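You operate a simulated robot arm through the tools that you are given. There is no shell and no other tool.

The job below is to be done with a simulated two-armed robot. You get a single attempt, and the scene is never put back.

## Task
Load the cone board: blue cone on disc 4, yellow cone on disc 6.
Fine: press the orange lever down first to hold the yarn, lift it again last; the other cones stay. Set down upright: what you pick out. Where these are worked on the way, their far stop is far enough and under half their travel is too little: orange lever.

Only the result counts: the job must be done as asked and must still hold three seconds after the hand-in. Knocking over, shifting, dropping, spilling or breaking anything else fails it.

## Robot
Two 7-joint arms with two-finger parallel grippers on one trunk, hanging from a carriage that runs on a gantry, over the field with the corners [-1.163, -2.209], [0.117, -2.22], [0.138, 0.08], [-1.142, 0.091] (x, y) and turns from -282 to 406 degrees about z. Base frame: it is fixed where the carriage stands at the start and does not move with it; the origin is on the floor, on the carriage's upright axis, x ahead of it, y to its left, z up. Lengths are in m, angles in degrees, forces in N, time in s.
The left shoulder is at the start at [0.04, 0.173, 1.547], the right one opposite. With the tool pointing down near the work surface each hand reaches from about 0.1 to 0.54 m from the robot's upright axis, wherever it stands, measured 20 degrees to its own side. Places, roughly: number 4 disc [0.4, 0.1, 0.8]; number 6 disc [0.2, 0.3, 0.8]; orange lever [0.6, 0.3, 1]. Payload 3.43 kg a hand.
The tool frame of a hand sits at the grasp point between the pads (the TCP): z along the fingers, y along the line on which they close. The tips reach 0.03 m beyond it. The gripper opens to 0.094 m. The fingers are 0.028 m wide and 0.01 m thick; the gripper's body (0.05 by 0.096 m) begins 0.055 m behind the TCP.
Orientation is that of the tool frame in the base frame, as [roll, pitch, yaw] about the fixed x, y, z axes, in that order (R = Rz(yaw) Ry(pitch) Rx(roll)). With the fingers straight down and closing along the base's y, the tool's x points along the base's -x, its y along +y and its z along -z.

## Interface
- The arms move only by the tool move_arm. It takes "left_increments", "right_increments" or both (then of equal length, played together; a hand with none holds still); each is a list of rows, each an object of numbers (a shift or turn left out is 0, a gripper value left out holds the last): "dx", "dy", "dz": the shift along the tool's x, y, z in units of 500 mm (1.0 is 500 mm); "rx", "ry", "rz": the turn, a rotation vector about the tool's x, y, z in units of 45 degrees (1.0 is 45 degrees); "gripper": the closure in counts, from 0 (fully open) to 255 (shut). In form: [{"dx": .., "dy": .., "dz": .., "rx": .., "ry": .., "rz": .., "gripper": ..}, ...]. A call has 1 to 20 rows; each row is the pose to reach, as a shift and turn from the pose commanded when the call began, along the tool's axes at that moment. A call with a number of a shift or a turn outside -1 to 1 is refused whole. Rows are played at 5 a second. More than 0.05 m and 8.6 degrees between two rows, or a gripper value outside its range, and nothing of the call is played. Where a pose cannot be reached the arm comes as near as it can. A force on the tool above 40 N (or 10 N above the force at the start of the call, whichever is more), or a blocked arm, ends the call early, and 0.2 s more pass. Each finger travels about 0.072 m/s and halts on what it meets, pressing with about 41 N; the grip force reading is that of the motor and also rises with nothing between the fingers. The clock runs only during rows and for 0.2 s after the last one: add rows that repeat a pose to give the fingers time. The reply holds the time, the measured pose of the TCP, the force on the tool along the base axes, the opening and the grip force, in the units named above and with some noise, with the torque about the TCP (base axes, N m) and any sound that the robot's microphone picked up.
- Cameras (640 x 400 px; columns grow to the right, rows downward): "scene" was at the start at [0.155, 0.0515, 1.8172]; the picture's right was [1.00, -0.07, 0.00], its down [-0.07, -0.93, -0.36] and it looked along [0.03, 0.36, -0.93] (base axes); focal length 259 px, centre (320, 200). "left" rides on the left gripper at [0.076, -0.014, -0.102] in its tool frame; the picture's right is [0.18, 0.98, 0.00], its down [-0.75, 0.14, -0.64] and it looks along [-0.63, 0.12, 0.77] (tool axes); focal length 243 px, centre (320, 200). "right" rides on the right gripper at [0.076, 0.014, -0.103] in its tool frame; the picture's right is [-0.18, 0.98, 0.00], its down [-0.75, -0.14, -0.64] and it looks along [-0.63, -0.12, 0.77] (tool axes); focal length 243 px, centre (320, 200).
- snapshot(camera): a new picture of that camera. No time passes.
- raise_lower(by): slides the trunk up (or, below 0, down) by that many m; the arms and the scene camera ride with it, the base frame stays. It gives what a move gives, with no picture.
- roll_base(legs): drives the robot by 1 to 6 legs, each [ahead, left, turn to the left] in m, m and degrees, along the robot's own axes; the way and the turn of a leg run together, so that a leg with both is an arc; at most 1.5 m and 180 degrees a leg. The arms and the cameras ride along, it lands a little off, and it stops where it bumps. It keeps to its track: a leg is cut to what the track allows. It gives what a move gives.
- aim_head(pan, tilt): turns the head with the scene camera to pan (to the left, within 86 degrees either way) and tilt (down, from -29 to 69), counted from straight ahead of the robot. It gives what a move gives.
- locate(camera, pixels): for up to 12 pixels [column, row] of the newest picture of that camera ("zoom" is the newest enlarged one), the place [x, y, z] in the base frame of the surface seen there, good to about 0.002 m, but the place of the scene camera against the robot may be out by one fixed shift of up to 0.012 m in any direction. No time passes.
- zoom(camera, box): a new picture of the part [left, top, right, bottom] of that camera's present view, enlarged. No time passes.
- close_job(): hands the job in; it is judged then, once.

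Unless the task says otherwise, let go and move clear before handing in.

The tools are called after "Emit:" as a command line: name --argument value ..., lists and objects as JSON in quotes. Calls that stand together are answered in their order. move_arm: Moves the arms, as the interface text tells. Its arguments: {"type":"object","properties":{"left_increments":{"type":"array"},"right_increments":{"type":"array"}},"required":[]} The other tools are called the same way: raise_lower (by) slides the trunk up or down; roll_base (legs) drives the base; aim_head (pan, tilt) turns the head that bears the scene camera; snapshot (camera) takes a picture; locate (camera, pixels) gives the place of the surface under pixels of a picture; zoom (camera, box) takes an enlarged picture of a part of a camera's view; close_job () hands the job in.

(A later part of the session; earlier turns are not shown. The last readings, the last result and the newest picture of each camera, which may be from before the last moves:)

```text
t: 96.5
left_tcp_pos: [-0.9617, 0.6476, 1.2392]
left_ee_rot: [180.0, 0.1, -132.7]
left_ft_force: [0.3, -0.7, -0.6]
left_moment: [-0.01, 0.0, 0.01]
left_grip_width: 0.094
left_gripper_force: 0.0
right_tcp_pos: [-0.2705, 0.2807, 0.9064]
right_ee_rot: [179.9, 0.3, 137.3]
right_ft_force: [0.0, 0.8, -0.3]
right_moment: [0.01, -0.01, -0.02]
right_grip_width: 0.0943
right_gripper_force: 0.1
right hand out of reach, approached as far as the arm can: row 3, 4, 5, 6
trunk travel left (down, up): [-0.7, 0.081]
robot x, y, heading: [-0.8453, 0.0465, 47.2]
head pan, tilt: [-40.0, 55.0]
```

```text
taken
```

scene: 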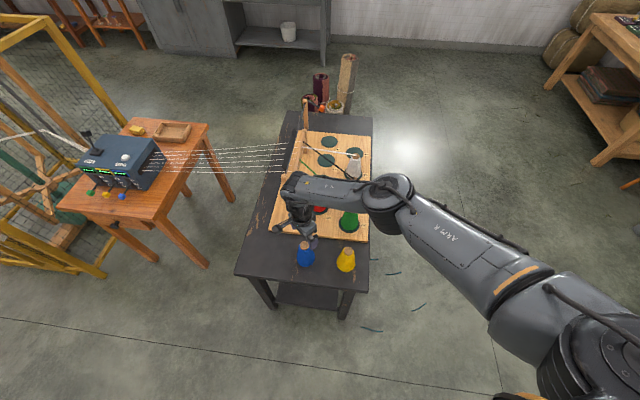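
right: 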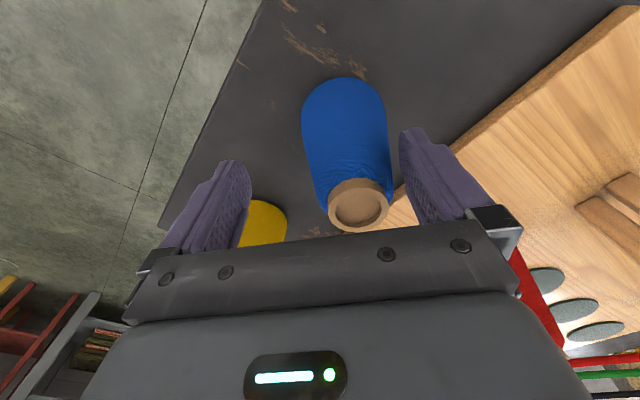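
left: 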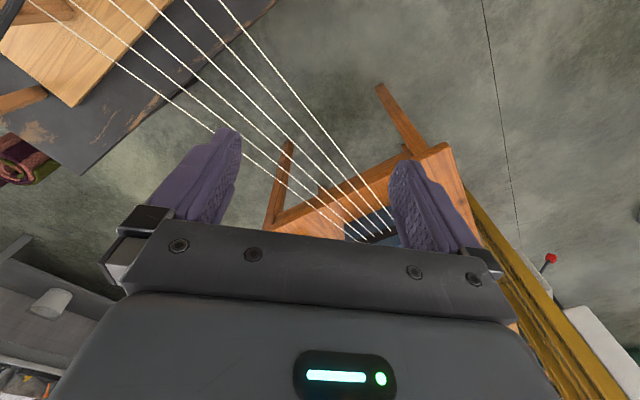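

The base is too far (0.645 m) to go lower there; no contact was made. I raise the hand straight up, bring the base 0.2 m closer in x, and then come back over the blue cone.

Emit:
move_arm --right_increments '[{"dz": -0.08, "gripper": 0}, {"dz": -0.16}, {"dz": -0.24}, {"dz": -0.32}, {"dz": -0.4}, {"dz": -0.4}]'

Emit:
roll_base --legs '[[0.146, -0.137, 0]]'

Emit:
snapshot --camera "right"

```text
t: 97.9
left_tcp_pos: [-0.9624, 0.648, 1.2395]
left_ee_rot: [-179.9, 0.0, -132.8]
left_ft_force: [0.8, -0.2, 0.5]
left_moment: [0.03, 0.02, 0.01]
left_grip_width: 0.0939
left_gripper_force: 0.0
right_tcp_pos: [-0.2713, 0.2851, 1.106]
right_ee_rot: [180.0, 0.5, 137.3]
right_ft_force: [-0.1, -0.5, 0.7]
right_moment: [-0.02, 0.01, 0.0]
right_grip_width: 0.0942
right_gripper_force: 0.0
trunk travel left (down, up): [-0.7, 0.081]
robot x, y, heading: [-0.8419, 0.0432, 47.1]
head pan, tilt: [-40.0, 55.0]
```

```text
t: 99.5
left_tcp_pos: [-0.7605, 0.6588, 1.2384]
left_ee_rot: [-180.0, 0.1, -132.9]
left_ft_force: [-0.2, -0.6, -0.5]
left_moment: [-0.01, 0.0, -0.02]
left_grip_width: 0.0941
left_gripper_force: 0.0
right_tcp_pos: [-0.0719, 0.2945, 1.1052]
right_ee_rot: [-180.0, 0.4, 137.2]
right_ft_force: [0.1, -0.4, 0.0]
right_moment: [0.03, -0.01, 0.02]
right_grip_width: 0.0938
right_gripper_force: 0.1
trunk travel left (down, up): [-0.7, 0.081]
robot x, y, heading: [-0.6458, 0.0527, 47.1]
head pan, tilt: [-40.0, 55.0]
```

```text
taken
```

right: 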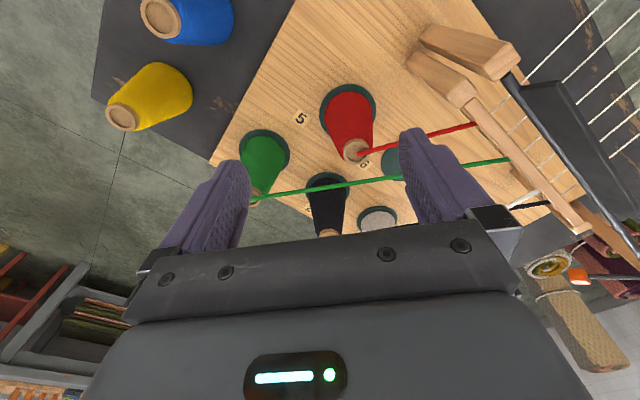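

Base now at [-0.646,0.053]. I move the hand back over the blue cone at z≈1.03.

Emit:
move_arm --right_increments '[{"dx": 0.048, "dy": -0.05, "dz": 0.0}, {"dx": 0.096, "dy": -0.101, "dz": 0.0}, {"dx": 0.145, "dy": -0.151, "dz": 0.02}, {"dx": 0.193, "dy": -0.202, "dz": 0.08}, {"dx": 0.241, "dy": -0.252, "dz": 0.15}, {"dx": 0.241, "dy": -0.252, "dz": 0.15}]'

Emit:
snapshot --camera "right"

Emit:
locate --camera "right" --pixels '[[320, 100], [320, 85], [320, 110]]'

```text
t: 100.9
left_tcp_pos: [-0.7633, 0.6589, 1.239]
left_ee_rot: [180.0, -0.1, -132.9]
left_ft_force: [-0.8, 1.0, 0.2]
left_moment: [0.01, -0.01, -0.01]
left_grip_width: 0.094
left_gripper_force: 0.1
right_tcp_pos: [-0.247, 0.2861, 1.0276]
right_ee_rot: [-180.0, 0.4, 137.3]
right_ft_force: [-0.3, 0.3, -1.0]
right_moment: [-0.02, -0.02, 0.02]
right_grip_width: 0.0938
right_gripper_force: 0.1
trunk travel left (down, up): [-0.7, 0.081]
robot x, y, heading: [-0.6489, 0.0565, 47.1]
head pan, tilt: [-40.0, 55.0]
```

```text
taken
```

right: 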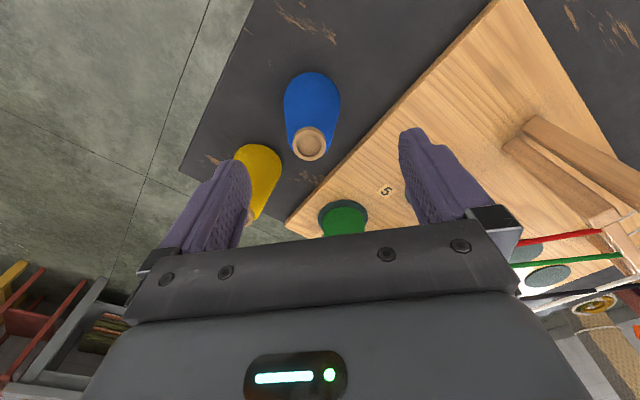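

```text
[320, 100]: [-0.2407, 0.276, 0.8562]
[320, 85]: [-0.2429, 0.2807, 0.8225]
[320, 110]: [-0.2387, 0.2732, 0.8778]
```

The cone top now appears at (310,144), not where I expected, so I re-measure its rim to see whether it shifted.

Emit:
locate --camera "right" --pixels '[[310, 142], [295, 142], [324, 142], [310, 129], [310, 157], [300, 132], [320, 132], [300, 152], [320, 152], [345, 212], [258, 160]]'

Emit:
zoom --camera "right" --box '[230, 60, 380, 230]'

Emit:
snapshot --camera "scene"

```text
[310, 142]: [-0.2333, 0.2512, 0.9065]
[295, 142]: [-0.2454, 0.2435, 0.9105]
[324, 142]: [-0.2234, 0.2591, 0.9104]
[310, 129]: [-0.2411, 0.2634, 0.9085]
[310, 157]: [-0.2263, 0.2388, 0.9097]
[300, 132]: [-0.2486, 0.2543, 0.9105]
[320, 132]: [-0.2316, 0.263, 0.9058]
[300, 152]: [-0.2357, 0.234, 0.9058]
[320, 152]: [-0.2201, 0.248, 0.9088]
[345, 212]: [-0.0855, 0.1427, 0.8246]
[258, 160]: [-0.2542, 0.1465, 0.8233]
```

```text
2.35 times, centred on (305, 145) of right
```

zoom: 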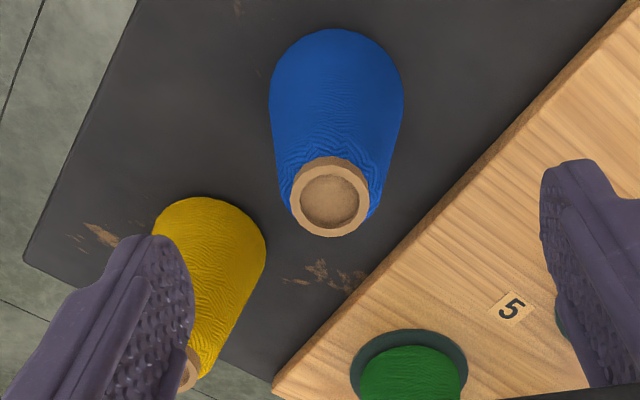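

```text
taken
```

scene: 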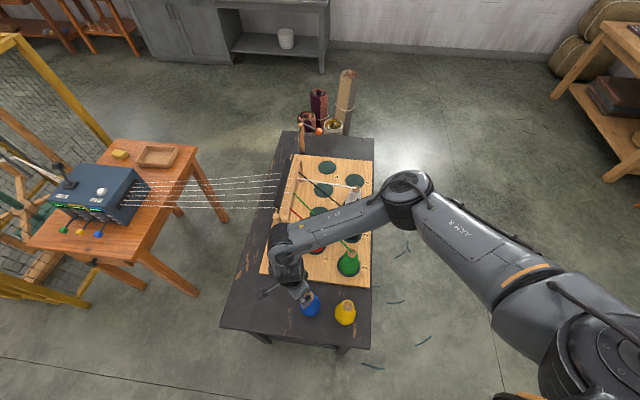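

The blue cone was nudged earlier, it now stands upright at about [-0.234,0.2505] (it is the one to be moved, so that is fine). I re-centre the hand above it before descending.

Emit:
move_arm --right_increments '[{"dx": -0.034, "dy": -0.018}, {"dx": -0.067, "dy": -0.035}, {"dx": -0.067, "dy": -0.035}]'

Emit:
snapshot --camera "right"

Emit:
locate --camera "right" --pixels '[[320, 100], [303, 100], [338, 100], [320, 83], [320, 118], [308, 88], [332, 88], [308, 112], [332, 112]]'

```text
t: 101.7
left_tcp_pos: [-0.7626, 0.6591, 1.238]
left_ee_rot: [180.0, 0.0, -132.9]
left_ft_force: [0.7, -0.2, 0.3]
left_moment: [-0.02, -0.03, 0.0]
left_grip_width: 0.0939
left_gripper_force: 0.1
right_tcp_pos: [-0.2344, 0.2492, 1.0301]
right_ee_rot: [-180.0, 0.4, 137.4]
right_ft_force: [0.7, -0.1, 0.3]
right_moment: [0.01, -0.01, 0.0]
right_grip_width: 0.094
right_gripper_force: 0.0
trunk travel left (down, up): [-0.7, 0.081]
robot x, y, heading: [-0.6458, 0.0549, 46.8]
head pan, tilt: [-40.0, 55.0]
```

```text
taken
```

right: 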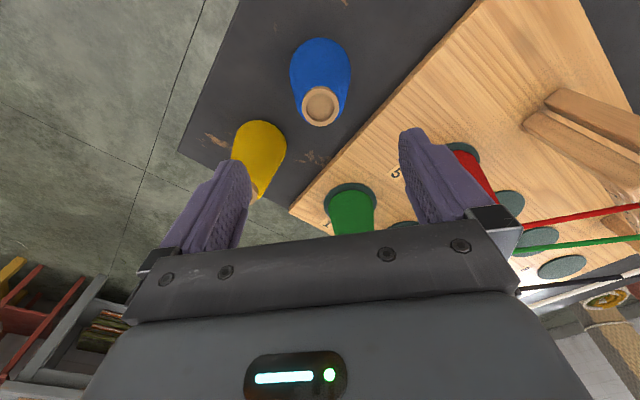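

```text
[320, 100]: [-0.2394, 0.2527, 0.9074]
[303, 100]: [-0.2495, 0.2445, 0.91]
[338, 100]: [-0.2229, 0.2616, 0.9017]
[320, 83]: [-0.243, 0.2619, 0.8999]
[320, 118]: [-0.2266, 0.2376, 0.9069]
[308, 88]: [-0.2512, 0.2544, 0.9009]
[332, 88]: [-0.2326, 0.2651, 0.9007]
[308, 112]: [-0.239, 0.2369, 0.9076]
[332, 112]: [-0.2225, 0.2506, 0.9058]
```

The cone top is at (320,106), matching the hand axis (expected (320,108)). I descend first to z≈0.95 with the tips still above the cone, to check the arm tracks well.

Emit:
move_arm --right_increments '[{"dz": 0.05, "gripper": 0}, {"dz": 0.1}, {"dz": 0.15}, {"dz": 0.15}]'

Emit:
snapshot --camera "right"

```text
t: 102.7
left_tcp_pos: [-0.7619, 0.6592, 1.2391]
left_ee_rot: [179.9, -0.1, -132.9]
left_ft_force: [-0.3, 0.6, -0.4]
left_moment: [-0.01, -0.01, 0.01]
left_grip_width: 0.094
left_gripper_force: 0.2
right_tcp_pos: [-0.2339, 0.2482, 0.9531]
right_ee_rot: [-179.9, 0.4, 137.2]
right_ft_force: [0.1, 0.0, 0.3]
right_moment: [0.02, 0.0, 0.01]
right_grip_width: 0.0938
right_gripper_force: 0.0
trunk travel left (down, up): [-0.7, 0.081]
robot x, y, heading: [-0.649, 0.0562, 47.1]
head pan, tilt: [-40.0, 55.0]
```

```text
taken
```

right: 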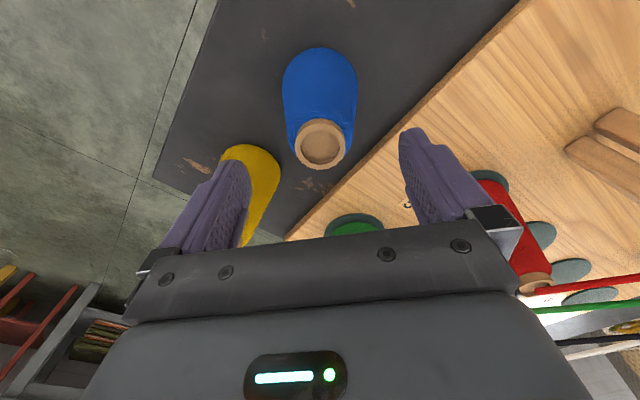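

Tracking is good and the cone top (320,145) lies on the hand axis. I descend to z≈0.885 and close the fingers.

Emit:
move_arm --right_increments '[{"dz": 0.035, "gripper": 0}, {"dz": 0.07}, {"dz": 0.105}, {"dz": 0.136}, {"dz": 0.136}, {"dz": 0.136, "gripper": 255}, {"dz": 0.136, "gripper": 255}, {"dz": 0.136, "gripper": 255}, {"dz": 0.136, "gripper": 255}, {"dz": 0.136, "gripper": 255}]'

Emit:
snapshot --camera "right"

Emit:
zoom --camera "scene" --box '[230, 220, 410, 360]'

```text
t: 104.9
left_tcp_pos: [-0.7619, 0.6587, 1.2379]
left_ee_rot: [-180.0, -0.1, -132.9]
left_ft_force: [0.1, -0.1, 0.5]
left_moment: [0.0, 0.03, -0.03]
left_grip_width: 0.094
left_gripper_force: 0.1
right_tcp_pos: [-0.2313, 0.2474, 0.8867]
right_ee_rot: [-179.9, 0.4, 137.2]
right_ft_force: [0.6, -0.2, -0.3]
right_moment: [0.01, -0.03, 0.02]
right_grip_width: 0.0559
right_gripper_force: 41.8
trunk travel left (down, up): [-0.7, 0.081]
robot x, y, heading: [-0.6444, 0.0546, 47.2]
head pan, tilt: [-40.0, 55.0]
```

```text
taken
```

right: 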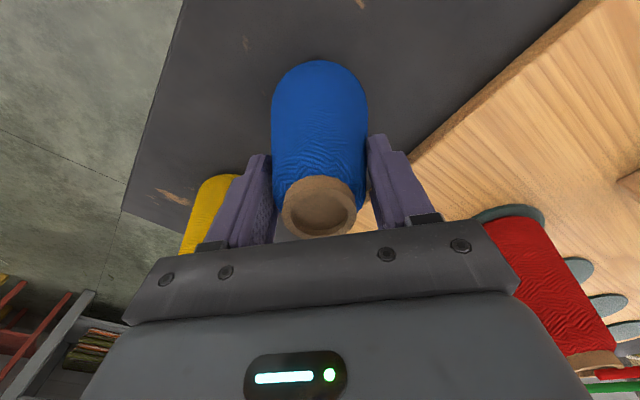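

```text
2.86 times, centred on (320, 290) of scene
```

zoom: 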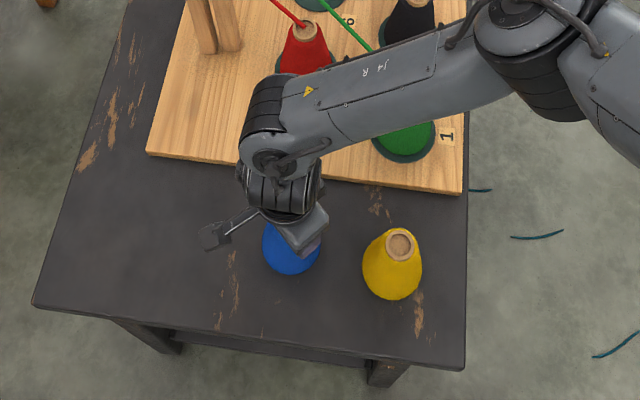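

The blue cone is gripped (opening 0.056, 42 N). I lift slowly by 6 cm and check that it hangs straight.

Emit:
move_arm --right_increments '[{"dz": -0.02, "gripper": 255}, {"dz": -0.05, "gripper": 255}, {"dz": -0.085, "gripper": 255}, {"dz": -0.12, "gripper": 255}, {"dz": -0.12, "gripper": 255}]'

Emit:
snapshot --camera "right"

Emit:
zoom --camera "scene" --box '[230, 220, 410, 360]'

```text
t: 106.1
left_tcp_pos: [-0.7622, 0.6582, 1.2387]
left_ee_rot: [-179.9, 0.0, -132.8]
left_ft_force: [0.1, 0.0, 0.0]
left_moment: [0.02, -0.01, 0.0]
left_grip_width: 0.0939
left_gripper_force: 0.1
right_tcp_pos: [-0.2314, 0.2468, 0.9479]
right_ee_rot: [180.0, 0.4, 137.2]
right_ft_force: [0.6, -0.3, -1.1]
right_moment: [-0.03, 0.03, 0.01]
right_grip_width: 0.0557
right_gripper_force: 41.3
trunk travel left (down, up): [-0.7, 0.081]
robot x, y, heading: [-0.6426, 0.0579, 47.4]
head pan, tilt: [-40.0, 55.0]
```

```text
taken
```

right: 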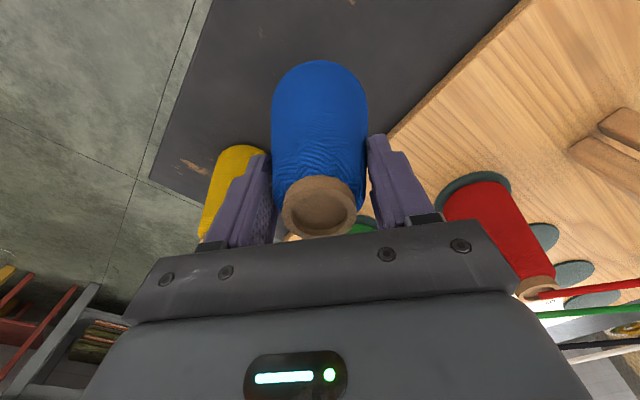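

```text
2.86 times, centred on (320, 290) of scene
```

zoom: 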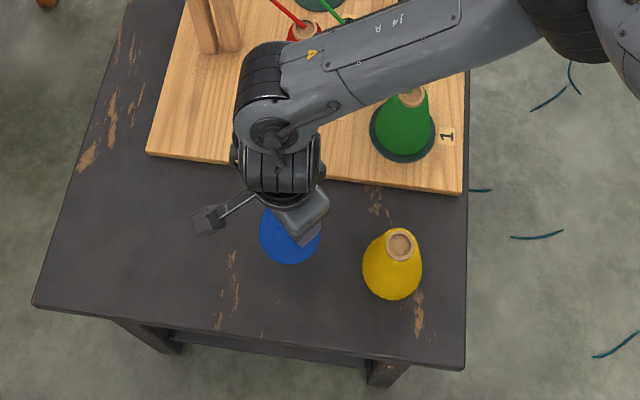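

The cone is held firmly and unchanged in the picture. I lift it to z≈1.16 (cone base ≈1.05) and drive the base toward disc 4.

Emit:
move_arm --right_increments '[{"dz": -0.07, "gripper": 255}, {"dz": -0.14, "gripper": 255}, {"dz": -0.21, "gripper": 255}, {"dz": -0.28, "gripper": 255}, {"dz": -0.35, "gripper": 255}, {"dz": -0.424, "gripper": 255}, {"dz": -0.424, "gripper": 255}]'

Emit:
roll_base --legs '[[0.306, -0.539, 0]]'

Emit:
snapshot --camera "right"

Emit:
aim_head --pan 0 --tilt 62

Emit:
snapshot --camera "scene"

```text
t: 107.7
left_tcp_pos: [-0.7624, 0.6593, 1.2385]
left_ee_rot: [-179.9, 0.0, -132.8]
left_ft_force: [0.1, 0.6, 0.4]
left_moment: [-0.02, 0.0, -0.01]
left_grip_width: 0.094
left_gripper_force: 0.0
right_tcp_pos: [-0.2329, 0.247, 1.1607]
right_ee_rot: [180.0, 0.4, 137.4]
right_ft_force: [-0.7, 0.1, -1.7]
right_moment: [0.03, -0.04, 0.0]
right_grip_width: 0.0557
right_gripper_force: 41.4
trunk travel left (down, up): [-0.7, 0.081]
robot x, y, heading: [-0.6492, 0.0508, 47.1]
head pan, tilt: [-40.0, 55.0]
```

```text
t: 111.2
left_tcp_pos: [-0.1594, 0.515, 1.2382]
left_ee_rot: [-180.0, 0.0, -133.0]
left_ft_force: [0.4, 0.0, -0.2]
left_moment: [0.0, 0.0, -0.01]
left_grip_width: 0.0941
left_gripper_force: 0.0
right_tcp_pos: [0.3705, 0.1026, 1.1605]
right_ee_rot: [-180.0, 0.4, 137.3]
right_ft_force: [0.1, -0.5, -2.5]
right_moment: [0.01, 0.0, 0.02]
right_grip_width: 0.0556
right_gripper_force: 41.2
trunk travel left (down, up): [-0.7, 0.081]
robot x, y, heading: [-0.0421, -0.0871, 47.1]
head pan, tilt: [-40.0, 55.0]
```

```text
taken
```

right: 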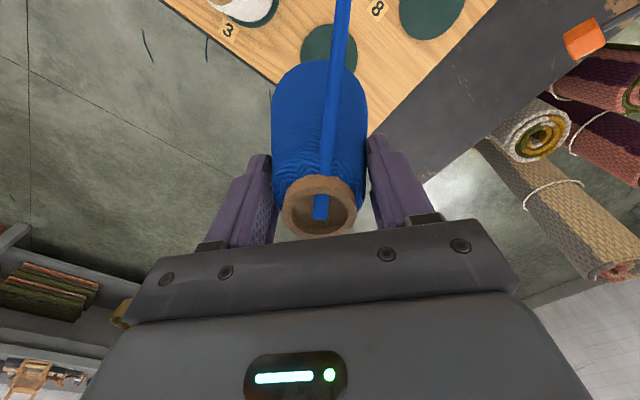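

```text
t: 112.2
left_tcp_pos: [-0.1583, 0.5149, 1.239]
left_ee_rot: [180.0, 0.0, -132.9]
left_ft_force: [-0.3, 1.5, 0.5]
left_moment: [-0.02, 0.01, -0.01]
left_grip_width: 0.0937
left_gripper_force: 0.1
right_tcp_pos: [0.3722, 0.1025, 1.1596]
right_ee_rot: [-179.9, 0.4, 137.2]
right_ft_force: [0.8, 0.2, -2.1]
right_moment: [0.0, 0.01, 0.0]
right_grip_width: 0.0556
right_gripper_force: 40.6
trunk travel left (down, up): [-0.7, 0.081]
robot x, y, heading: [-0.04, -0.0872, 46.8]
head pan, tilt: [0.0, 62.0]
```

```text
taken
```

scene: 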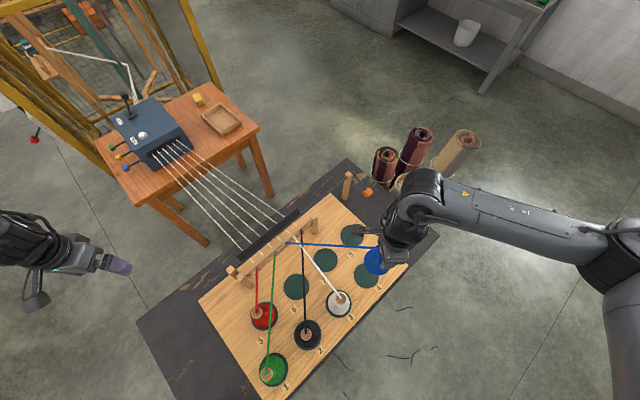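

A blue yarn now runs from the cone's top, so the scene recognises it being near the board; disc 4 is partly hidden behind the cone at (330,45). I shift the hand 0.13 m sideways to measure disc 4 with the wrist camera.

Emit:
move_arm --right_increments '[{"dy": -0.065, "gripper": 255}, {"dy": -0.13, "gripper": 255}, {"dy": -0.195, "gripper": 255}, {"dy": -0.26, "gripper": 255}, {"dy": -0.26, "gripper": 255}]'

Emit:
snapshot --camera "right"

```text
t: 113.4
left_tcp_pos: [-0.1571, 0.5152, 1.2383]
left_ee_rot: [-180.0, -0.1, -133.0]
left_ft_force: [-0.4, 0.2, 0.9]
left_moment: [-0.04, 0.02, -0.02]
left_grip_width: 0.094
left_gripper_force: 0.1
right_tcp_pos: [0.2824, 0.0071, 1.1626]
right_ee_rot: [-180.0, 0.3, 137.1]
right_ft_force: [-0.1, 0.1, -1.9]
right_moment: [-0.03, -0.04, 0.0]
right_grip_width: 0.0559
right_gripper_force: 41.0
trunk travel left (down, up): [-0.7, 0.081]
robot x, y, heading: [-0.0447, -0.0919, 47.1]
head pan, tilt: [0.0, 62.0]
```

```text
taken
```

right: 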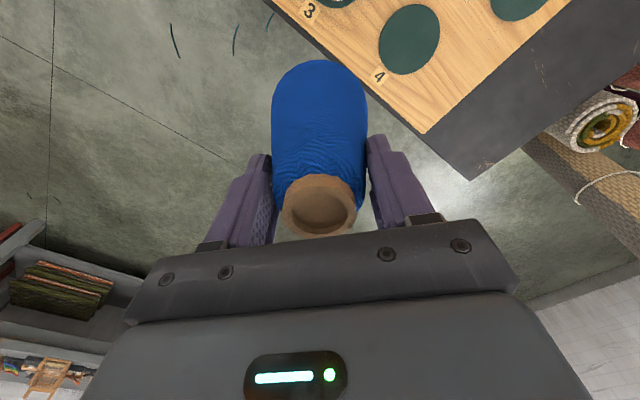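

Disc 4 is fully visible, centred near (409,39). I locate its centre and edge points.

Emit:
zoom --camera "right" --box '[360, 0, 460, 90]'

Emit:
locate --camera "right" --pixels '[[409, 39], [380, 50], [438, 30], [418, 5], [400, 74], [385, 22], [434, 55], [398, 9], [420, 70]]'

```text
4.44 times, centred on (410, 45) of right
```

zoom: 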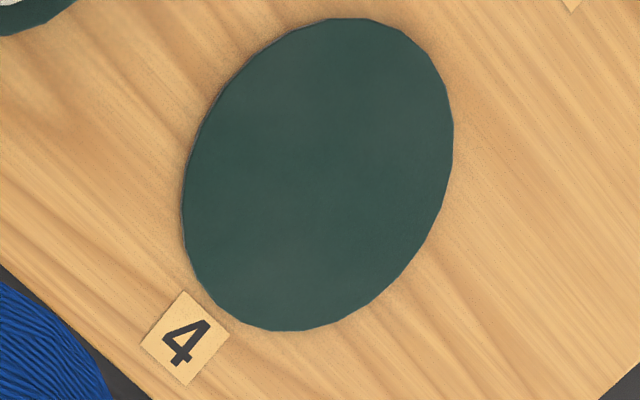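

```text
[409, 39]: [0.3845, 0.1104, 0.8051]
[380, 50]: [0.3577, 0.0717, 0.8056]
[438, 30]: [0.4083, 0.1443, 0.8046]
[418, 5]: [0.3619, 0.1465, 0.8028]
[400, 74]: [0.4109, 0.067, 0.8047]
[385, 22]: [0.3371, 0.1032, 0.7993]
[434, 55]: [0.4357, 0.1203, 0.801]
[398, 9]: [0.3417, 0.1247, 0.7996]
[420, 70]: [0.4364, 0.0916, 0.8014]
```

I use the enlarged view to pick points just inside the disc's edge for a more precise centre.

Emit:
locate --camera "zoom" --pixels '[[188, 225], [449, 130], [345, 23], [285, 326], [225, 95], [410, 255], [235, 305], [420, 50], [318, 175]]'

```text
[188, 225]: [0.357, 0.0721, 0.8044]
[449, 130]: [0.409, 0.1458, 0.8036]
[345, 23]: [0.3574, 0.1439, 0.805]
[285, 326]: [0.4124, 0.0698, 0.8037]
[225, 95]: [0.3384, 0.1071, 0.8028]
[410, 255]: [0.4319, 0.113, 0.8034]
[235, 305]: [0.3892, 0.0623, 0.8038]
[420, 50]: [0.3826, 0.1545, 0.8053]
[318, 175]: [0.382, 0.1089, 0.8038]
```

Disc 4 centre is [0.3848,0.1086,0.804]. I check where the cone's axis sits relative to the TCP by locating its rim and body.

Emit:
locate --camera "right" --pixels '[[286, 205], [353, 205], [320, 178], [320, 233], [297, 186], [343, 186], [297, 226], [343, 226], [319, 63], [274, 100], [364, 100], [320, 208]]'

```text
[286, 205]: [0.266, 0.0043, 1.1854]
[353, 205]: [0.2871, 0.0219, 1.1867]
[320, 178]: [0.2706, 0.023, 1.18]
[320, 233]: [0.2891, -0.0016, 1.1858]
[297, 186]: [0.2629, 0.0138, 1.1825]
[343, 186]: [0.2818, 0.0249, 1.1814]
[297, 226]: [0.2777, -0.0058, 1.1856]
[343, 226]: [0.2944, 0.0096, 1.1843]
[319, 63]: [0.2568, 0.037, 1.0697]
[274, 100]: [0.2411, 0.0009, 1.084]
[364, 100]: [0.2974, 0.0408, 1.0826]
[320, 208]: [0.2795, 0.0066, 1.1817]
```

The cone's axis is within ~3–5 mm of the TCP along tool x. I move over disc 4 (TCP target [0.387,0.107]) and lower to z≈0.97.

Emit:
move_arm --right_increments '[{"dx": -0.004, "dy": 0.072, "gripper": 255}, {"dx": -0.009, "dy": 0.144, "gripper": 255}, {"dx": -0.013, "dy": 0.216, "gripper": 255}, {"dx": -0.018, "dy": 0.288, "gripper": 255}, {"dx": -0.018, "dy": 0.288, "dz": 0.08, "gripper": 255}, {"dx": -0.018, "dy": 0.288, "dz": 0.16, "gripper": 255}, {"dx": -0.018, "dy": 0.288, "dz": 0.24, "gripper": 255}, {"dx": -0.018, "dy": 0.288, "dz": 0.32, "gripper": 255}, {"dx": -0.018, "dy": 0.288, "dz": 0.38, "gripper": 255}, {"dx": -0.018, "dy": 0.288, "dz": 0.38, "gripper": 255}]'

Emit:
snapshot --camera "right"

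Emit:
snapshot --camera "scene"

```text
t: 115.6
left_tcp_pos: [-0.1585, 0.5143, 1.2395]
left_ee_rot: [-179.9, 0.1, -133.1]
left_ft_force: [0.0, -0.3, -0.5]
left_moment: [0.03, 0.03, 0.0]
left_grip_width: 0.0939
left_gripper_force: 0.1
right_tcp_pos: [0.3892, 0.1055, 0.9702]
right_ee_rot: [180.0, 0.5, 137.2]
right_ft_force: [0.1, 0.1, -2.0]
right_moment: [0.02, -0.02, 0.02]
right_grip_width: 0.0556
right_gripper_force: 41.3
trunk travel left (down, up): [-0.7, 0.081]
robot x, y, heading: [-0.0422, -0.0886, 47.1]
head pan, tilt: [0.0, 62.0]
```

```text
taken
```

right: 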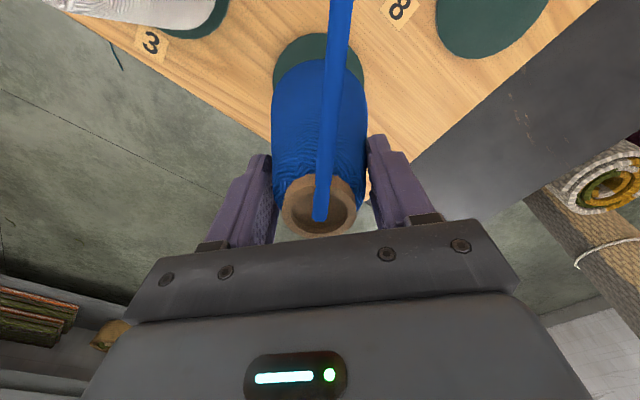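

```text
taken
```

scene: 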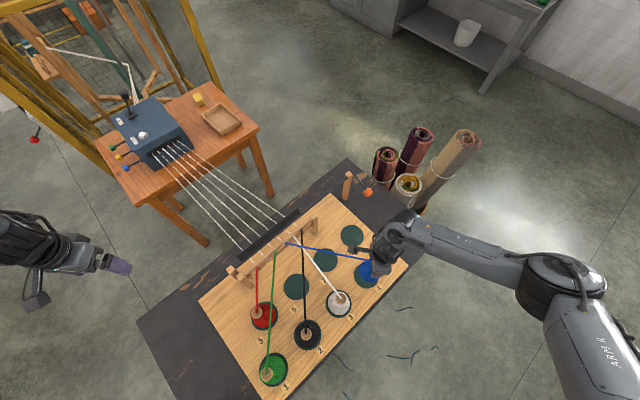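

The cone hangs above disc 4 with the TCP within ~2 mm. I lower it slowly the last 5.5 cm toward the disc, watching the vertical force.

Emit:
move_arm --right_increments '[{"dx": 0.005, "dy": -0.001, "dz": 0.03, "gripper": 255}, {"dx": 0.005, "dy": -0.001, "dz": 0.06, "gripper": 255}, {"dx": 0.005, "dy": -0.001, "dz": 0.085, "gripper": 255}, {"dx": 0.005, "dy": -0.001, "dz": 0.1, "gripper": 255}, {"dx": 0.005, "dy": -0.001, "dz": 0.108, "gripper": 255}, {"dx": 0.005, "dy": -0.001, "dz": 0.108, "gripper": 255}]'

Emit:
snapshot --camera "right"

```text
t: 117.0
left_tcp_pos: [-0.1575, 0.514, 1.2386]
left_ee_rot: [180.0, 0.0, -133.0]
left_ft_force: [-0.6, 0.1, -0.3]
left_moment: [-0.02, 0.0, -0.01]
left_grip_width: 0.0939
left_gripper_force: 0.2
right_tcp_pos: [0.3858, 0.1067, 0.9153]
right_ee_rot: [180.0, 0.4, 137.2]
right_ft_force: [-0.9, -0.6, -1.4]
right_moment: [-0.01, 0.02, 0.01]
right_grip_width: 0.0554
right_gripper_force: 40.3
trunk travel left (down, up): [-0.7, 0.081]
robot x, y, heading: [-0.0399, -0.0902, 47.0]
head pan, tilt: [0.0, 62.0]
```

```text
taken
```

right: 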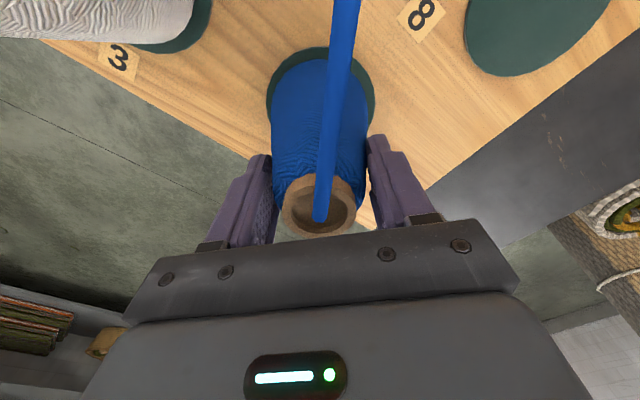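

The cone is centred within the disc's rim (even green margins at (268,100), (372,95), (318,50)). I lower in 1 mm steps until it bears on the disc.

Emit:
move_arm --right_increments '[{"dz": 0.002, "gripper": 255}, {"dz": 0.004, "gripper": 255}, {"dz": 0.006, "gripper": 255}, {"dz": 0.006, "gripper": 255}]'

```text
t: 118.0
left_tcp_pos: [-0.1582, 0.5141, 1.2388]
left_ee_rot: [180.0, 0.0, -133.0]
left_ft_force: [-0.1, 0.6, 0.3]
left_moment: [0.01, -0.02, -0.01]
left_grip_width: 0.0938
left_gripper_force: 0.0
right_tcp_pos: [0.3843, 0.1073, 0.9139]
right_ee_rot: [179.9, 0.4, 137.1]
right_ft_force: [0.1, 0.1, -1.8]
right_moment: [-0.01, 0.01, 0.03]
right_grip_width: 0.0554
right_gripper_force: 41.1
trunk travel left (down, up): [-0.7, 0.081]
robot x, y, heading: [-0.0445, -0.0911, 47.1]
head pan, tilt: [0.0, 62.0]
```

Force still shows only the cone's weight (−1.8 N). I continue down in 1 mm steps.

Emit:
move_arm --right_increments '[{"dz": 0.002, "gripper": 255}, {"dz": 0.004, "gripper": 255}, {"dz": 0.004, "gripper": 255}]'

Emit:
move_arm --right_increments '[{"dz": 0.002, "gripper": 255}, {"dz": 0.002, "gripper": 255}]'

```text
t: 118.8
left_tcp_pos: [-0.1583, 0.5147, 1.2396]
left_ee_rot: [-180.0, 0.0, -133.0]
left_ft_force: [0.0, -0.1, -0.4]
left_moment: [-0.05, 0.02, 0.02]
left_grip_width: 0.0939
left_gripper_force: 0.1
right_tcp_pos: [0.3852, 0.1068, 0.9113]
right_ee_rot: [180.0, 0.4, 137.2]
right_ft_force: [-0.9, -1.4, 5.0]
right_moment: [-0.04, -0.03, 0.02]
right_grip_width: 0.0555
right_gripper_force: 40.9
trunk travel left (down, up): [-0.7, 0.081]
robot x, y, heading: [-0.0441, -0.0861, 47.0]
head pan, tilt: [0.0, 62.0]
```

```text
t: 119.4
left_tcp_pos: [-0.1579, 0.5157, 1.2385]
left_ee_rot: [180.0, 0.0, -132.9]
left_ft_force: [0.5, 0.0, -0.7]
left_moment: [0.0, -0.04, 0.01]
left_grip_width: 0.094
left_gripper_force: 0.2
right_tcp_pos: [0.3846, 0.106, 0.9105]
right_ee_rot: [180.0, 0.3, 137.2]
right_ft_force: [-4.5, -6.3, 20.0]
right_moment: [-0.06, 0.04, 0.0]
right_grip_width: 0.0554
right_gripper_force: 41.6
trunk travel left (down, up): [-0.7, 0.081]
robot x, y, heading: [-0.0398, -0.0895, 46.9]
head pan, tilt: [0.0, 62.0]
```

Contact with the disc is clear (20 N). I relieve ~1 mm and open the fingers gradually.

Emit:
move_arm --right_increments '[{"dz": -0.002, "gripper": 255}, {"dz": -0.002, "gripper": 100}, {"dz": -0.002, "gripper": 92}, {"dz": -0.002, "gripper": 84}, {"dz": -0.002, "gripper": 74}, {"dz": -0.002, "gripper": 64}, {"dz": -0.002, "gripper": 64}]'

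Emit:
snapshot --camera "right"

```text
t: 121.0
left_tcp_pos: [-0.1583, 0.5148, 1.2384]
left_ee_rot: [-179.9, 0.0, -133.1]
left_ft_force: [0.1, 0.3, 0.1]
left_moment: [0.01, 0.01, -0.03]
left_grip_width: 0.0939
left_gripper_force: 0.1
right_tcp_pos: [0.385, 0.1068, 0.912]
right_ee_rot: [180.0, 0.4, 137.2]
right_ft_force: [-0.6, 0.4, 0.5]
right_moment: [0.01, -0.01, 0.01]
right_grip_width: 0.0706
right_gripper_force: 0.1
trunk travel left (down, up): [-0.7, 0.081]
robot x, y, heading: [-0.0415, -0.0868, 46.8]
head pan, tilt: [0.0, 62.0]
```

```text
taken
```

right: 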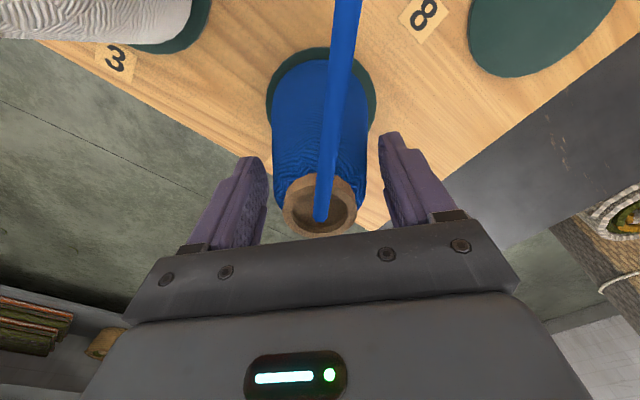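

The blue cone stands on disc 4, fingers free on both sides. I lift straight up and look at it.

Emit:
move_arm --right_increments '[{"dz": -0.03, "gripper": 64}, {"dz": -0.08, "gripper": 64}, {"dz": -0.15, "gripper": 64}, {"dz": -0.24, "gripper": 40}, {"dz": -0.33, "gripper": 20}, {"dz": -0.42, "gripper": 0}, {"dz": -0.5, "gripper": 0}, {"dz": -0.5, "gripper": 0}]'

Emit:
snapshot --camera "right"

Emit:
snapshot --camera "scene"

```text
t: 122.8
left_tcp_pos: [-0.1574, 0.5141, 1.2394]
left_ee_rot: [-180.0, 0.0, -132.9]
left_ft_force: [0.1, -0.3, 0.0]
left_moment: [-0.03, -0.03, 0.0]
left_grip_width: 0.094
left_gripper_force: 0.1
right_tcp_pos: [0.386, 0.1061, 1.1593]
right_ee_rot: [179.9, 0.3, 137.2]
right_ft_force: [0.3, 0.9, 0.0]
right_moment: [0.01, 0.0, 0.0]
right_grip_width: 0.0942
right_gripper_force: 0.0
trunk travel left (down, up): [-0.7, 0.081]
robot x, y, heading: [-0.0472, -0.0912, 47.1]
head pan, tilt: [0.0, 62.0]
```

```text
taken
```

right: 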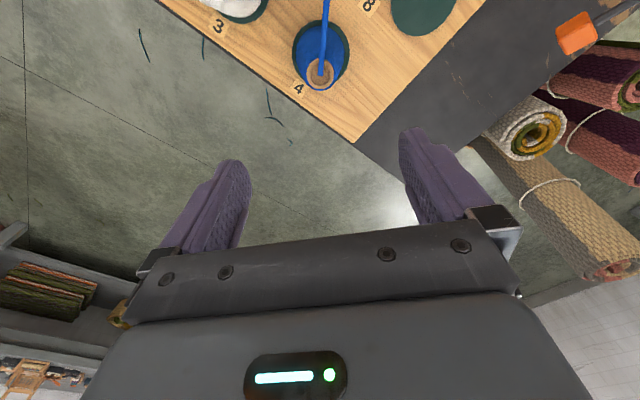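

```text
taken
```

scene: 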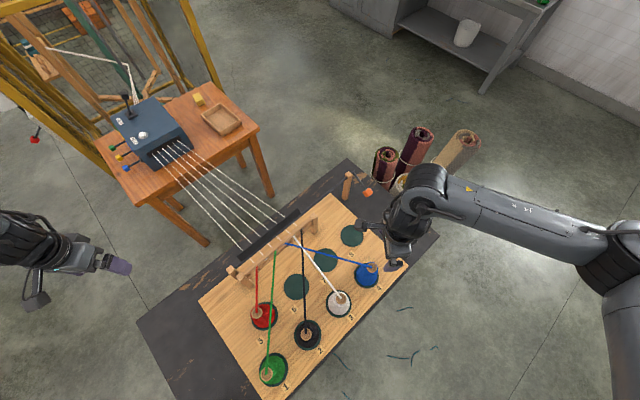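

The blue cone stands centred on disc 4 with its yarn. I zoom in to see the yarn layout around disc 6 and verify the lever is still down.

Emit:
zoom --camera "scene" --box '[190, 160, 420, 400]'

Emit:
locate --camera "right" --pixels '[[321, 75], [309, 75], [333, 75], [321, 64], [321, 88], [575, 35], [575, 25]]'

Emit:
locate --camera "scene" --pixels '[[296, 287], [264, 317], [307, 336], [338, 304], [302, 246], [274, 258], [271, 295], [304, 290], [371, 266], [290, 244], [257, 270]]'

```text
1.67 times, centred on (305, 280) of scene
```

zoom: 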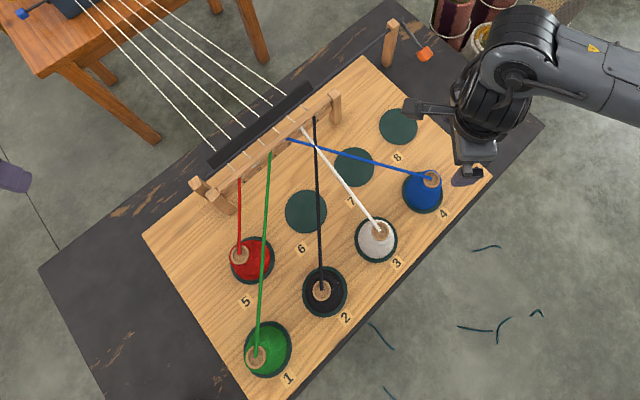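

```text
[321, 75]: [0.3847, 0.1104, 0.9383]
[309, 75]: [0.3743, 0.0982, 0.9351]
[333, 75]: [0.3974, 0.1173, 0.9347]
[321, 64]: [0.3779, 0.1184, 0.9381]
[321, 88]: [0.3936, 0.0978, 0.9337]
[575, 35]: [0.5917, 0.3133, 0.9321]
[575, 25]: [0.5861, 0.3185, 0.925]
```

```text
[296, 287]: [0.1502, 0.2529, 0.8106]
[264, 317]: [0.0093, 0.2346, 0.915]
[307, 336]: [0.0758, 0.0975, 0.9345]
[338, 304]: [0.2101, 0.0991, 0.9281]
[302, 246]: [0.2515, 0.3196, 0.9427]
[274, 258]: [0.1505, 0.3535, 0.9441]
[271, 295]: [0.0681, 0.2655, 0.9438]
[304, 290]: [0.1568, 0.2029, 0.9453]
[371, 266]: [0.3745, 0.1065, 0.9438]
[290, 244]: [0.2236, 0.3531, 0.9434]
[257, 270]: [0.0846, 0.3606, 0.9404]
```

Blue's rim centre is [0.3858,0.108], within 1 mm of disc 4's centre, and the lever knob is still down (z≈0.93). On the way to the yellow cone I stop with the hand above disc 6 to measure the disc and the yarns beside it.

Emit:
roll_base --legs '[[-0.062, 0.278, 0]]'

Emit:
snapshot --camera "right"

```text
t: 124.8
left_tcp_pos: [-0.3992, 0.6548, 1.2377]
left_ee_rot: [-180.0, -0.1, -133.0]
left_ft_force: [0.0, 0.4, 0.0]
left_moment: [0.03, 0.01, -0.04]
left_grip_width: 0.0939
left_gripper_force: 0.1
right_tcp_pos: [0.1426, 0.2469, 1.1586]
right_ee_rot: [180.0, 0.4, 137.2]
right_ft_force: [-0.7, 0.7, 0.7]
right_moment: [-0.01, 0.01, 0.01]
right_grip_width: 0.0937
right_gripper_force: 0.1
trunk travel left (down, up): [-0.7, 0.081]
robot x, y, heading: [-0.285, 0.0519, 47.2]
head pan, tilt: [0.0, 62.0]
```

```text
taken
```

right: 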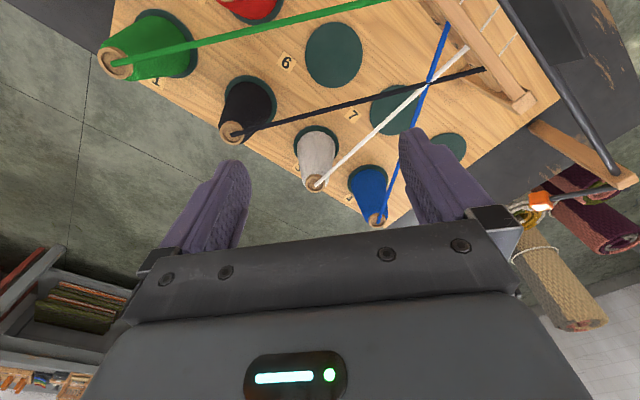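

Disc 6 is visible at (334,55) between the green and black yarns. I zoom and locate disc edges and yarn points.

Emit:
zoom --camera "right" --box '[290, 10, 390, 100]'

Emit:
locate --camera "right" --pixels '[[334, 55], [240, 36], [290, 22], [340, 8], [280, 122], [340, 105], [400, 89], [460, 74], [118, 60], [232, 132]]'

```text
4.44 times, centred on (340, 55) of right
```

zoom: 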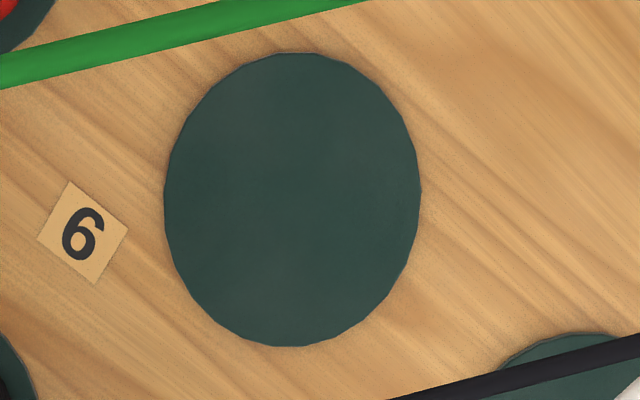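

```text
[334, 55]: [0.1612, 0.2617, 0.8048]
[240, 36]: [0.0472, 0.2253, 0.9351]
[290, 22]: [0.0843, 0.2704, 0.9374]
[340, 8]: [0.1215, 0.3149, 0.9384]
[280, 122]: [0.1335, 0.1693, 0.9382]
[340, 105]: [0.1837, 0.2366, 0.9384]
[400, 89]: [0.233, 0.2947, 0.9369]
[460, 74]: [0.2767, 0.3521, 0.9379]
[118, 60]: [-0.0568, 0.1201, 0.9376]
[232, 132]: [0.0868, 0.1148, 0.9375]
```

Emit:
locate --camera "zoom" --pixels '[[167, 200], [418, 200], [292, 57], [292, 343], [205, 95], [385, 305], [205, 305], [380, 95], [292, 200]]'

```text
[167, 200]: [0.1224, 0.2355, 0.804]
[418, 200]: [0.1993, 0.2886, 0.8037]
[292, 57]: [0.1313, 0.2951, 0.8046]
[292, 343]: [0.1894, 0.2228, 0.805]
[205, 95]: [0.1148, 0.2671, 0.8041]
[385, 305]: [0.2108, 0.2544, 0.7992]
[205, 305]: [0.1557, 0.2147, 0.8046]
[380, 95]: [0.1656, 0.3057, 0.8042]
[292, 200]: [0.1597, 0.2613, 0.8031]
```

Disc 6 centre is [0.161,0.2604,0.804]; the green yarn passes 0.066 m and the black one only 0.033 m from it (z≈0.938), so I'll lower the yellow cone mid-way between the yarns and shift over once its wide base is below them. Now I drive over to the yellow cone.

Emit:
roll_base --legs '[[-0.362, 0.198, 0]]'

Emit:
snapshot --camera "right"

```text
t: 127.4
left_tcp_pos: [-0.7915, 0.5254, 1.2384]
left_ee_rot: [180.0, 0.0, -133.2]
left_ft_force: [0.2, -1.3, 0.0]
left_moment: [-0.03, 0.01, 0.0]
left_grip_width: 0.0939
left_gripper_force: 0.0
right_tcp_pos: [-0.2497, 0.1154, 1.1579]
right_ee_rot: [-180.0, 0.4, 136.9]
right_ft_force: [0.4, 0.3, 0.6]
right_moment: [0.01, -0.03, 0.0]
right_grip_width: 0.0941
right_gripper_force: 0.2
trunk travel left (down, up): [-0.7, 0.081]
robot x, y, heading: [-0.6816, -0.08, 46.8]
head pan, tilt: [0.0, 62.0]
```

```text
taken
```

right: 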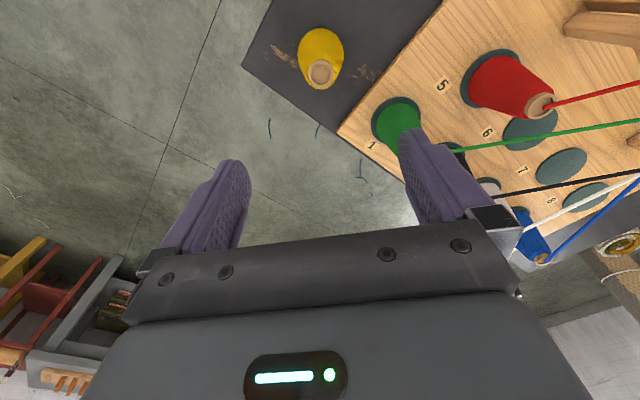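

The yellow top at (320,74) is exactly on the hand axis. I lower to z≈1.0 and turn the hand 4.5° so the fingers run parallel to the yarns.

Emit:
move_arm --right_increments '[{"dz": 0.08, "rz": -0.05, "gripper": 0}, {"dz": 0.16, "rz": -0.1}, {"dz": 0.24, "rz": -0.1}, {"dz": 0.316, "rz": -0.1}, {"dz": 0.316, "rz": -0.1}]'

Emit:
snapshot --camera "right"

Emit:
locate --camera "right" --pixels '[[320, 118], [302, 118], [338, 118], [320, 100], [320, 136], [308, 106], [332, 106], [308, 130], [332, 130]]'

```text
t: 128.6
left_tcp_pos: [-0.789, 0.5249, 1.2396]
left_ee_rot: [180.0, 0.2, -133.2]
left_ft_force: [0.1, -0.8, 0.3]
left_moment: [0.01, 0.02, 0.01]
left_grip_width: 0.0941
left_gripper_force: 0.0
right_tcp_pos: [-0.2472, 0.1143, 1.0004]
right_ee_rot: [180.0, 0.4, 141.6]
right_ft_force: [1.1, -0.5, -0.2]
right_moment: [-0.01, 0.02, 0.03]
right_grip_width: 0.0939
right_gripper_force: 0.2
trunk travel left (down, up): [-0.7, 0.081]
robot x, y, heading: [-0.677, -0.0768, 47.0]
head pan, tilt: [0.0, 62.0]
```

```text
taken
```

right: 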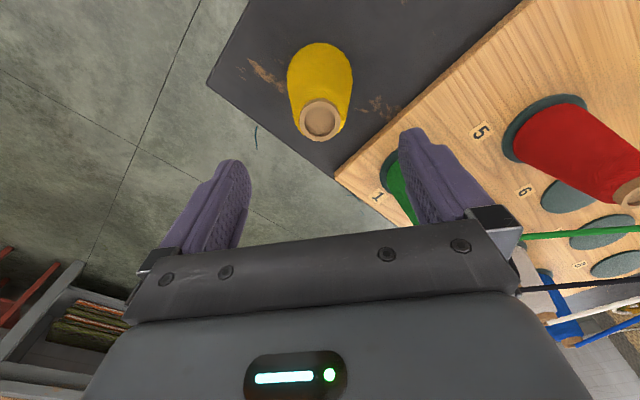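

```text
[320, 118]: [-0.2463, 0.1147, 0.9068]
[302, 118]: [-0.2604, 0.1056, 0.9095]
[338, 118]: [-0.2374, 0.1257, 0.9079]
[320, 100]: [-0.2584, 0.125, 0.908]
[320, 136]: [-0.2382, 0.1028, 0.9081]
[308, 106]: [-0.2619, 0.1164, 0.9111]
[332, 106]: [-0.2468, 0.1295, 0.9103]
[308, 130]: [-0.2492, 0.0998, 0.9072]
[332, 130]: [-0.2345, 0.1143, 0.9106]
```

The rim centre [-0.2484,0.1149] is within 1.5 mm of the TCP. I descend to z≈0.886 and close.

Emit:
move_arm --right_increments '[{"dx": 0.004, "dz": 0.05, "gripper": 0}, {"dx": 0.004, "dz": 0.1}, {"dx": 0.004, "dz": 0.145}, {"dx": 0.004, "dz": 0.19}, {"dx": 0.004, "dz": 0.228}, {"dx": 0.004, "dz": 0.228}, {"dx": 0.004, "dz": 0.228, "gripper": 255}, {"dx": 0.004, "dz": 0.228, "gripper": 255}, {"dx": 0.004, "dz": 0.228, "gripper": 255}, {"dx": 0.004, "dz": 0.228, "gripper": 255}, {"dx": 0.004, "dz": 0.228, "gripper": 255}]'

Emit:
snapshot --camera "right"

```text
t: 131.0
left_tcp_pos: [-0.7914, 0.5248, 1.2386]
left_ee_rot: [180.0, 0.1, -133.2]
left_ft_force: [0.0, 0.3, -0.7]
left_moment: [-0.01, 0.02, -0.01]
left_grip_width: 0.094
left_gripper_force: 0.1
right_tcp_pos: [-0.2489, 0.1153, 0.8877]
right_ee_rot: [179.9, 0.4, 141.4]
right_ft_force: [-0.1, 0.3, 0.5]
right_moment: [-0.01, 0.02, -0.03]
right_grip_width: 0.0554
right_gripper_force: 40.6
trunk travel left (down, up): [-0.7, 0.081]
robot x, y, heading: [-0.6773, -0.0789, 46.6]
head pan, tilt: [0.0, 62.0]
```

```text
taken
```

right: 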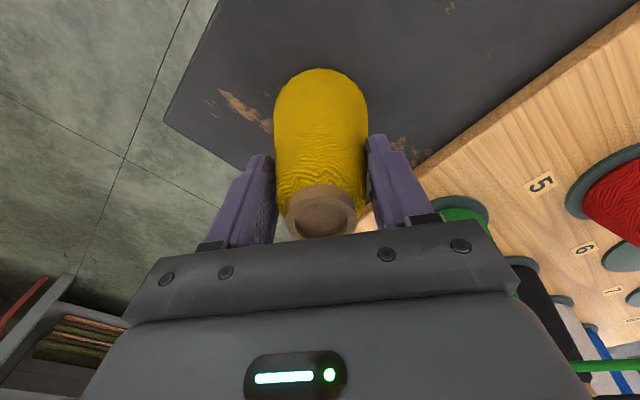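

The yellow cone is gripped (0.0554 m, 41 N). I lift it straight up to z≈1.16.

Emit:
move_arm --right_increments '[{"dz": -0.02, "gripper": 255}, {"dz": -0.06, "gripper": 255}, {"dz": -0.12, "gripper": 255}, {"dz": -0.19, "gripper": 255}, {"dz": -0.26, "gripper": 255}, {"dz": -0.33, "gripper": 255}, {"dz": -0.4, "gripper": 255}, {"dz": -0.47, "gripper": 255}, {"dz": -0.546, "gripper": 255}, {"dz": -0.546, "gripper": 255}]'

Emit:
snapshot --camera "right"

Emit:
locate --camera "right" --pixels '[[287, 213], [353, 213], [320, 186], [320, 235], [297, 196], [343, 196], [300, 230], [340, 230], [320, 72], [277, 110], [364, 110], [320, 90]]'

```text
t: 133.2
left_tcp_pos: [-0.7897, 0.5246, 1.2383]
left_ee_rot: [180.0, 0.0, -133.2]
left_ft_force: [-0.4, 0.1, 0.8]
left_moment: [0.01, 0.02, 0.02]
left_grip_width: 0.0942
left_gripper_force: 0.1
right_tcp_pos: [-0.2502, 0.1151, 1.161]
right_ee_rot: [-180.0, 0.5, 141.5]
right_ft_force: [0.0, -0.1, -1.7]
right_moment: [-0.01, 0.03, 0.03]
right_grip_width: 0.0556
right_gripper_force: 41.1
trunk travel left (down, up): [-0.7, 0.081]
robot x, y, heading: [-0.6764, -0.0797, 46.6]
head pan, tilt: [0.0, 62.0]
```

```text
taken
```

right: 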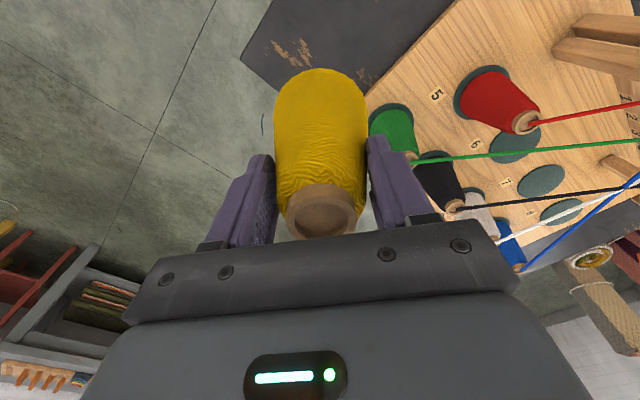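

```text
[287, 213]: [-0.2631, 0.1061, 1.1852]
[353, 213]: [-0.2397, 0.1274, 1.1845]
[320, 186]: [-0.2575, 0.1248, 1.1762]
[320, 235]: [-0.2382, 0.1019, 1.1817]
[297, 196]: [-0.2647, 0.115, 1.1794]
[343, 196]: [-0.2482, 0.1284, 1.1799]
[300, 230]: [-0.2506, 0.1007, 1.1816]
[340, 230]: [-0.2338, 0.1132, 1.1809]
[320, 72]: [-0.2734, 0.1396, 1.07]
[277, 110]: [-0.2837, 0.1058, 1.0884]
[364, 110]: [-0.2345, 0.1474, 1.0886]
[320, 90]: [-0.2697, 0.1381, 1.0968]
```

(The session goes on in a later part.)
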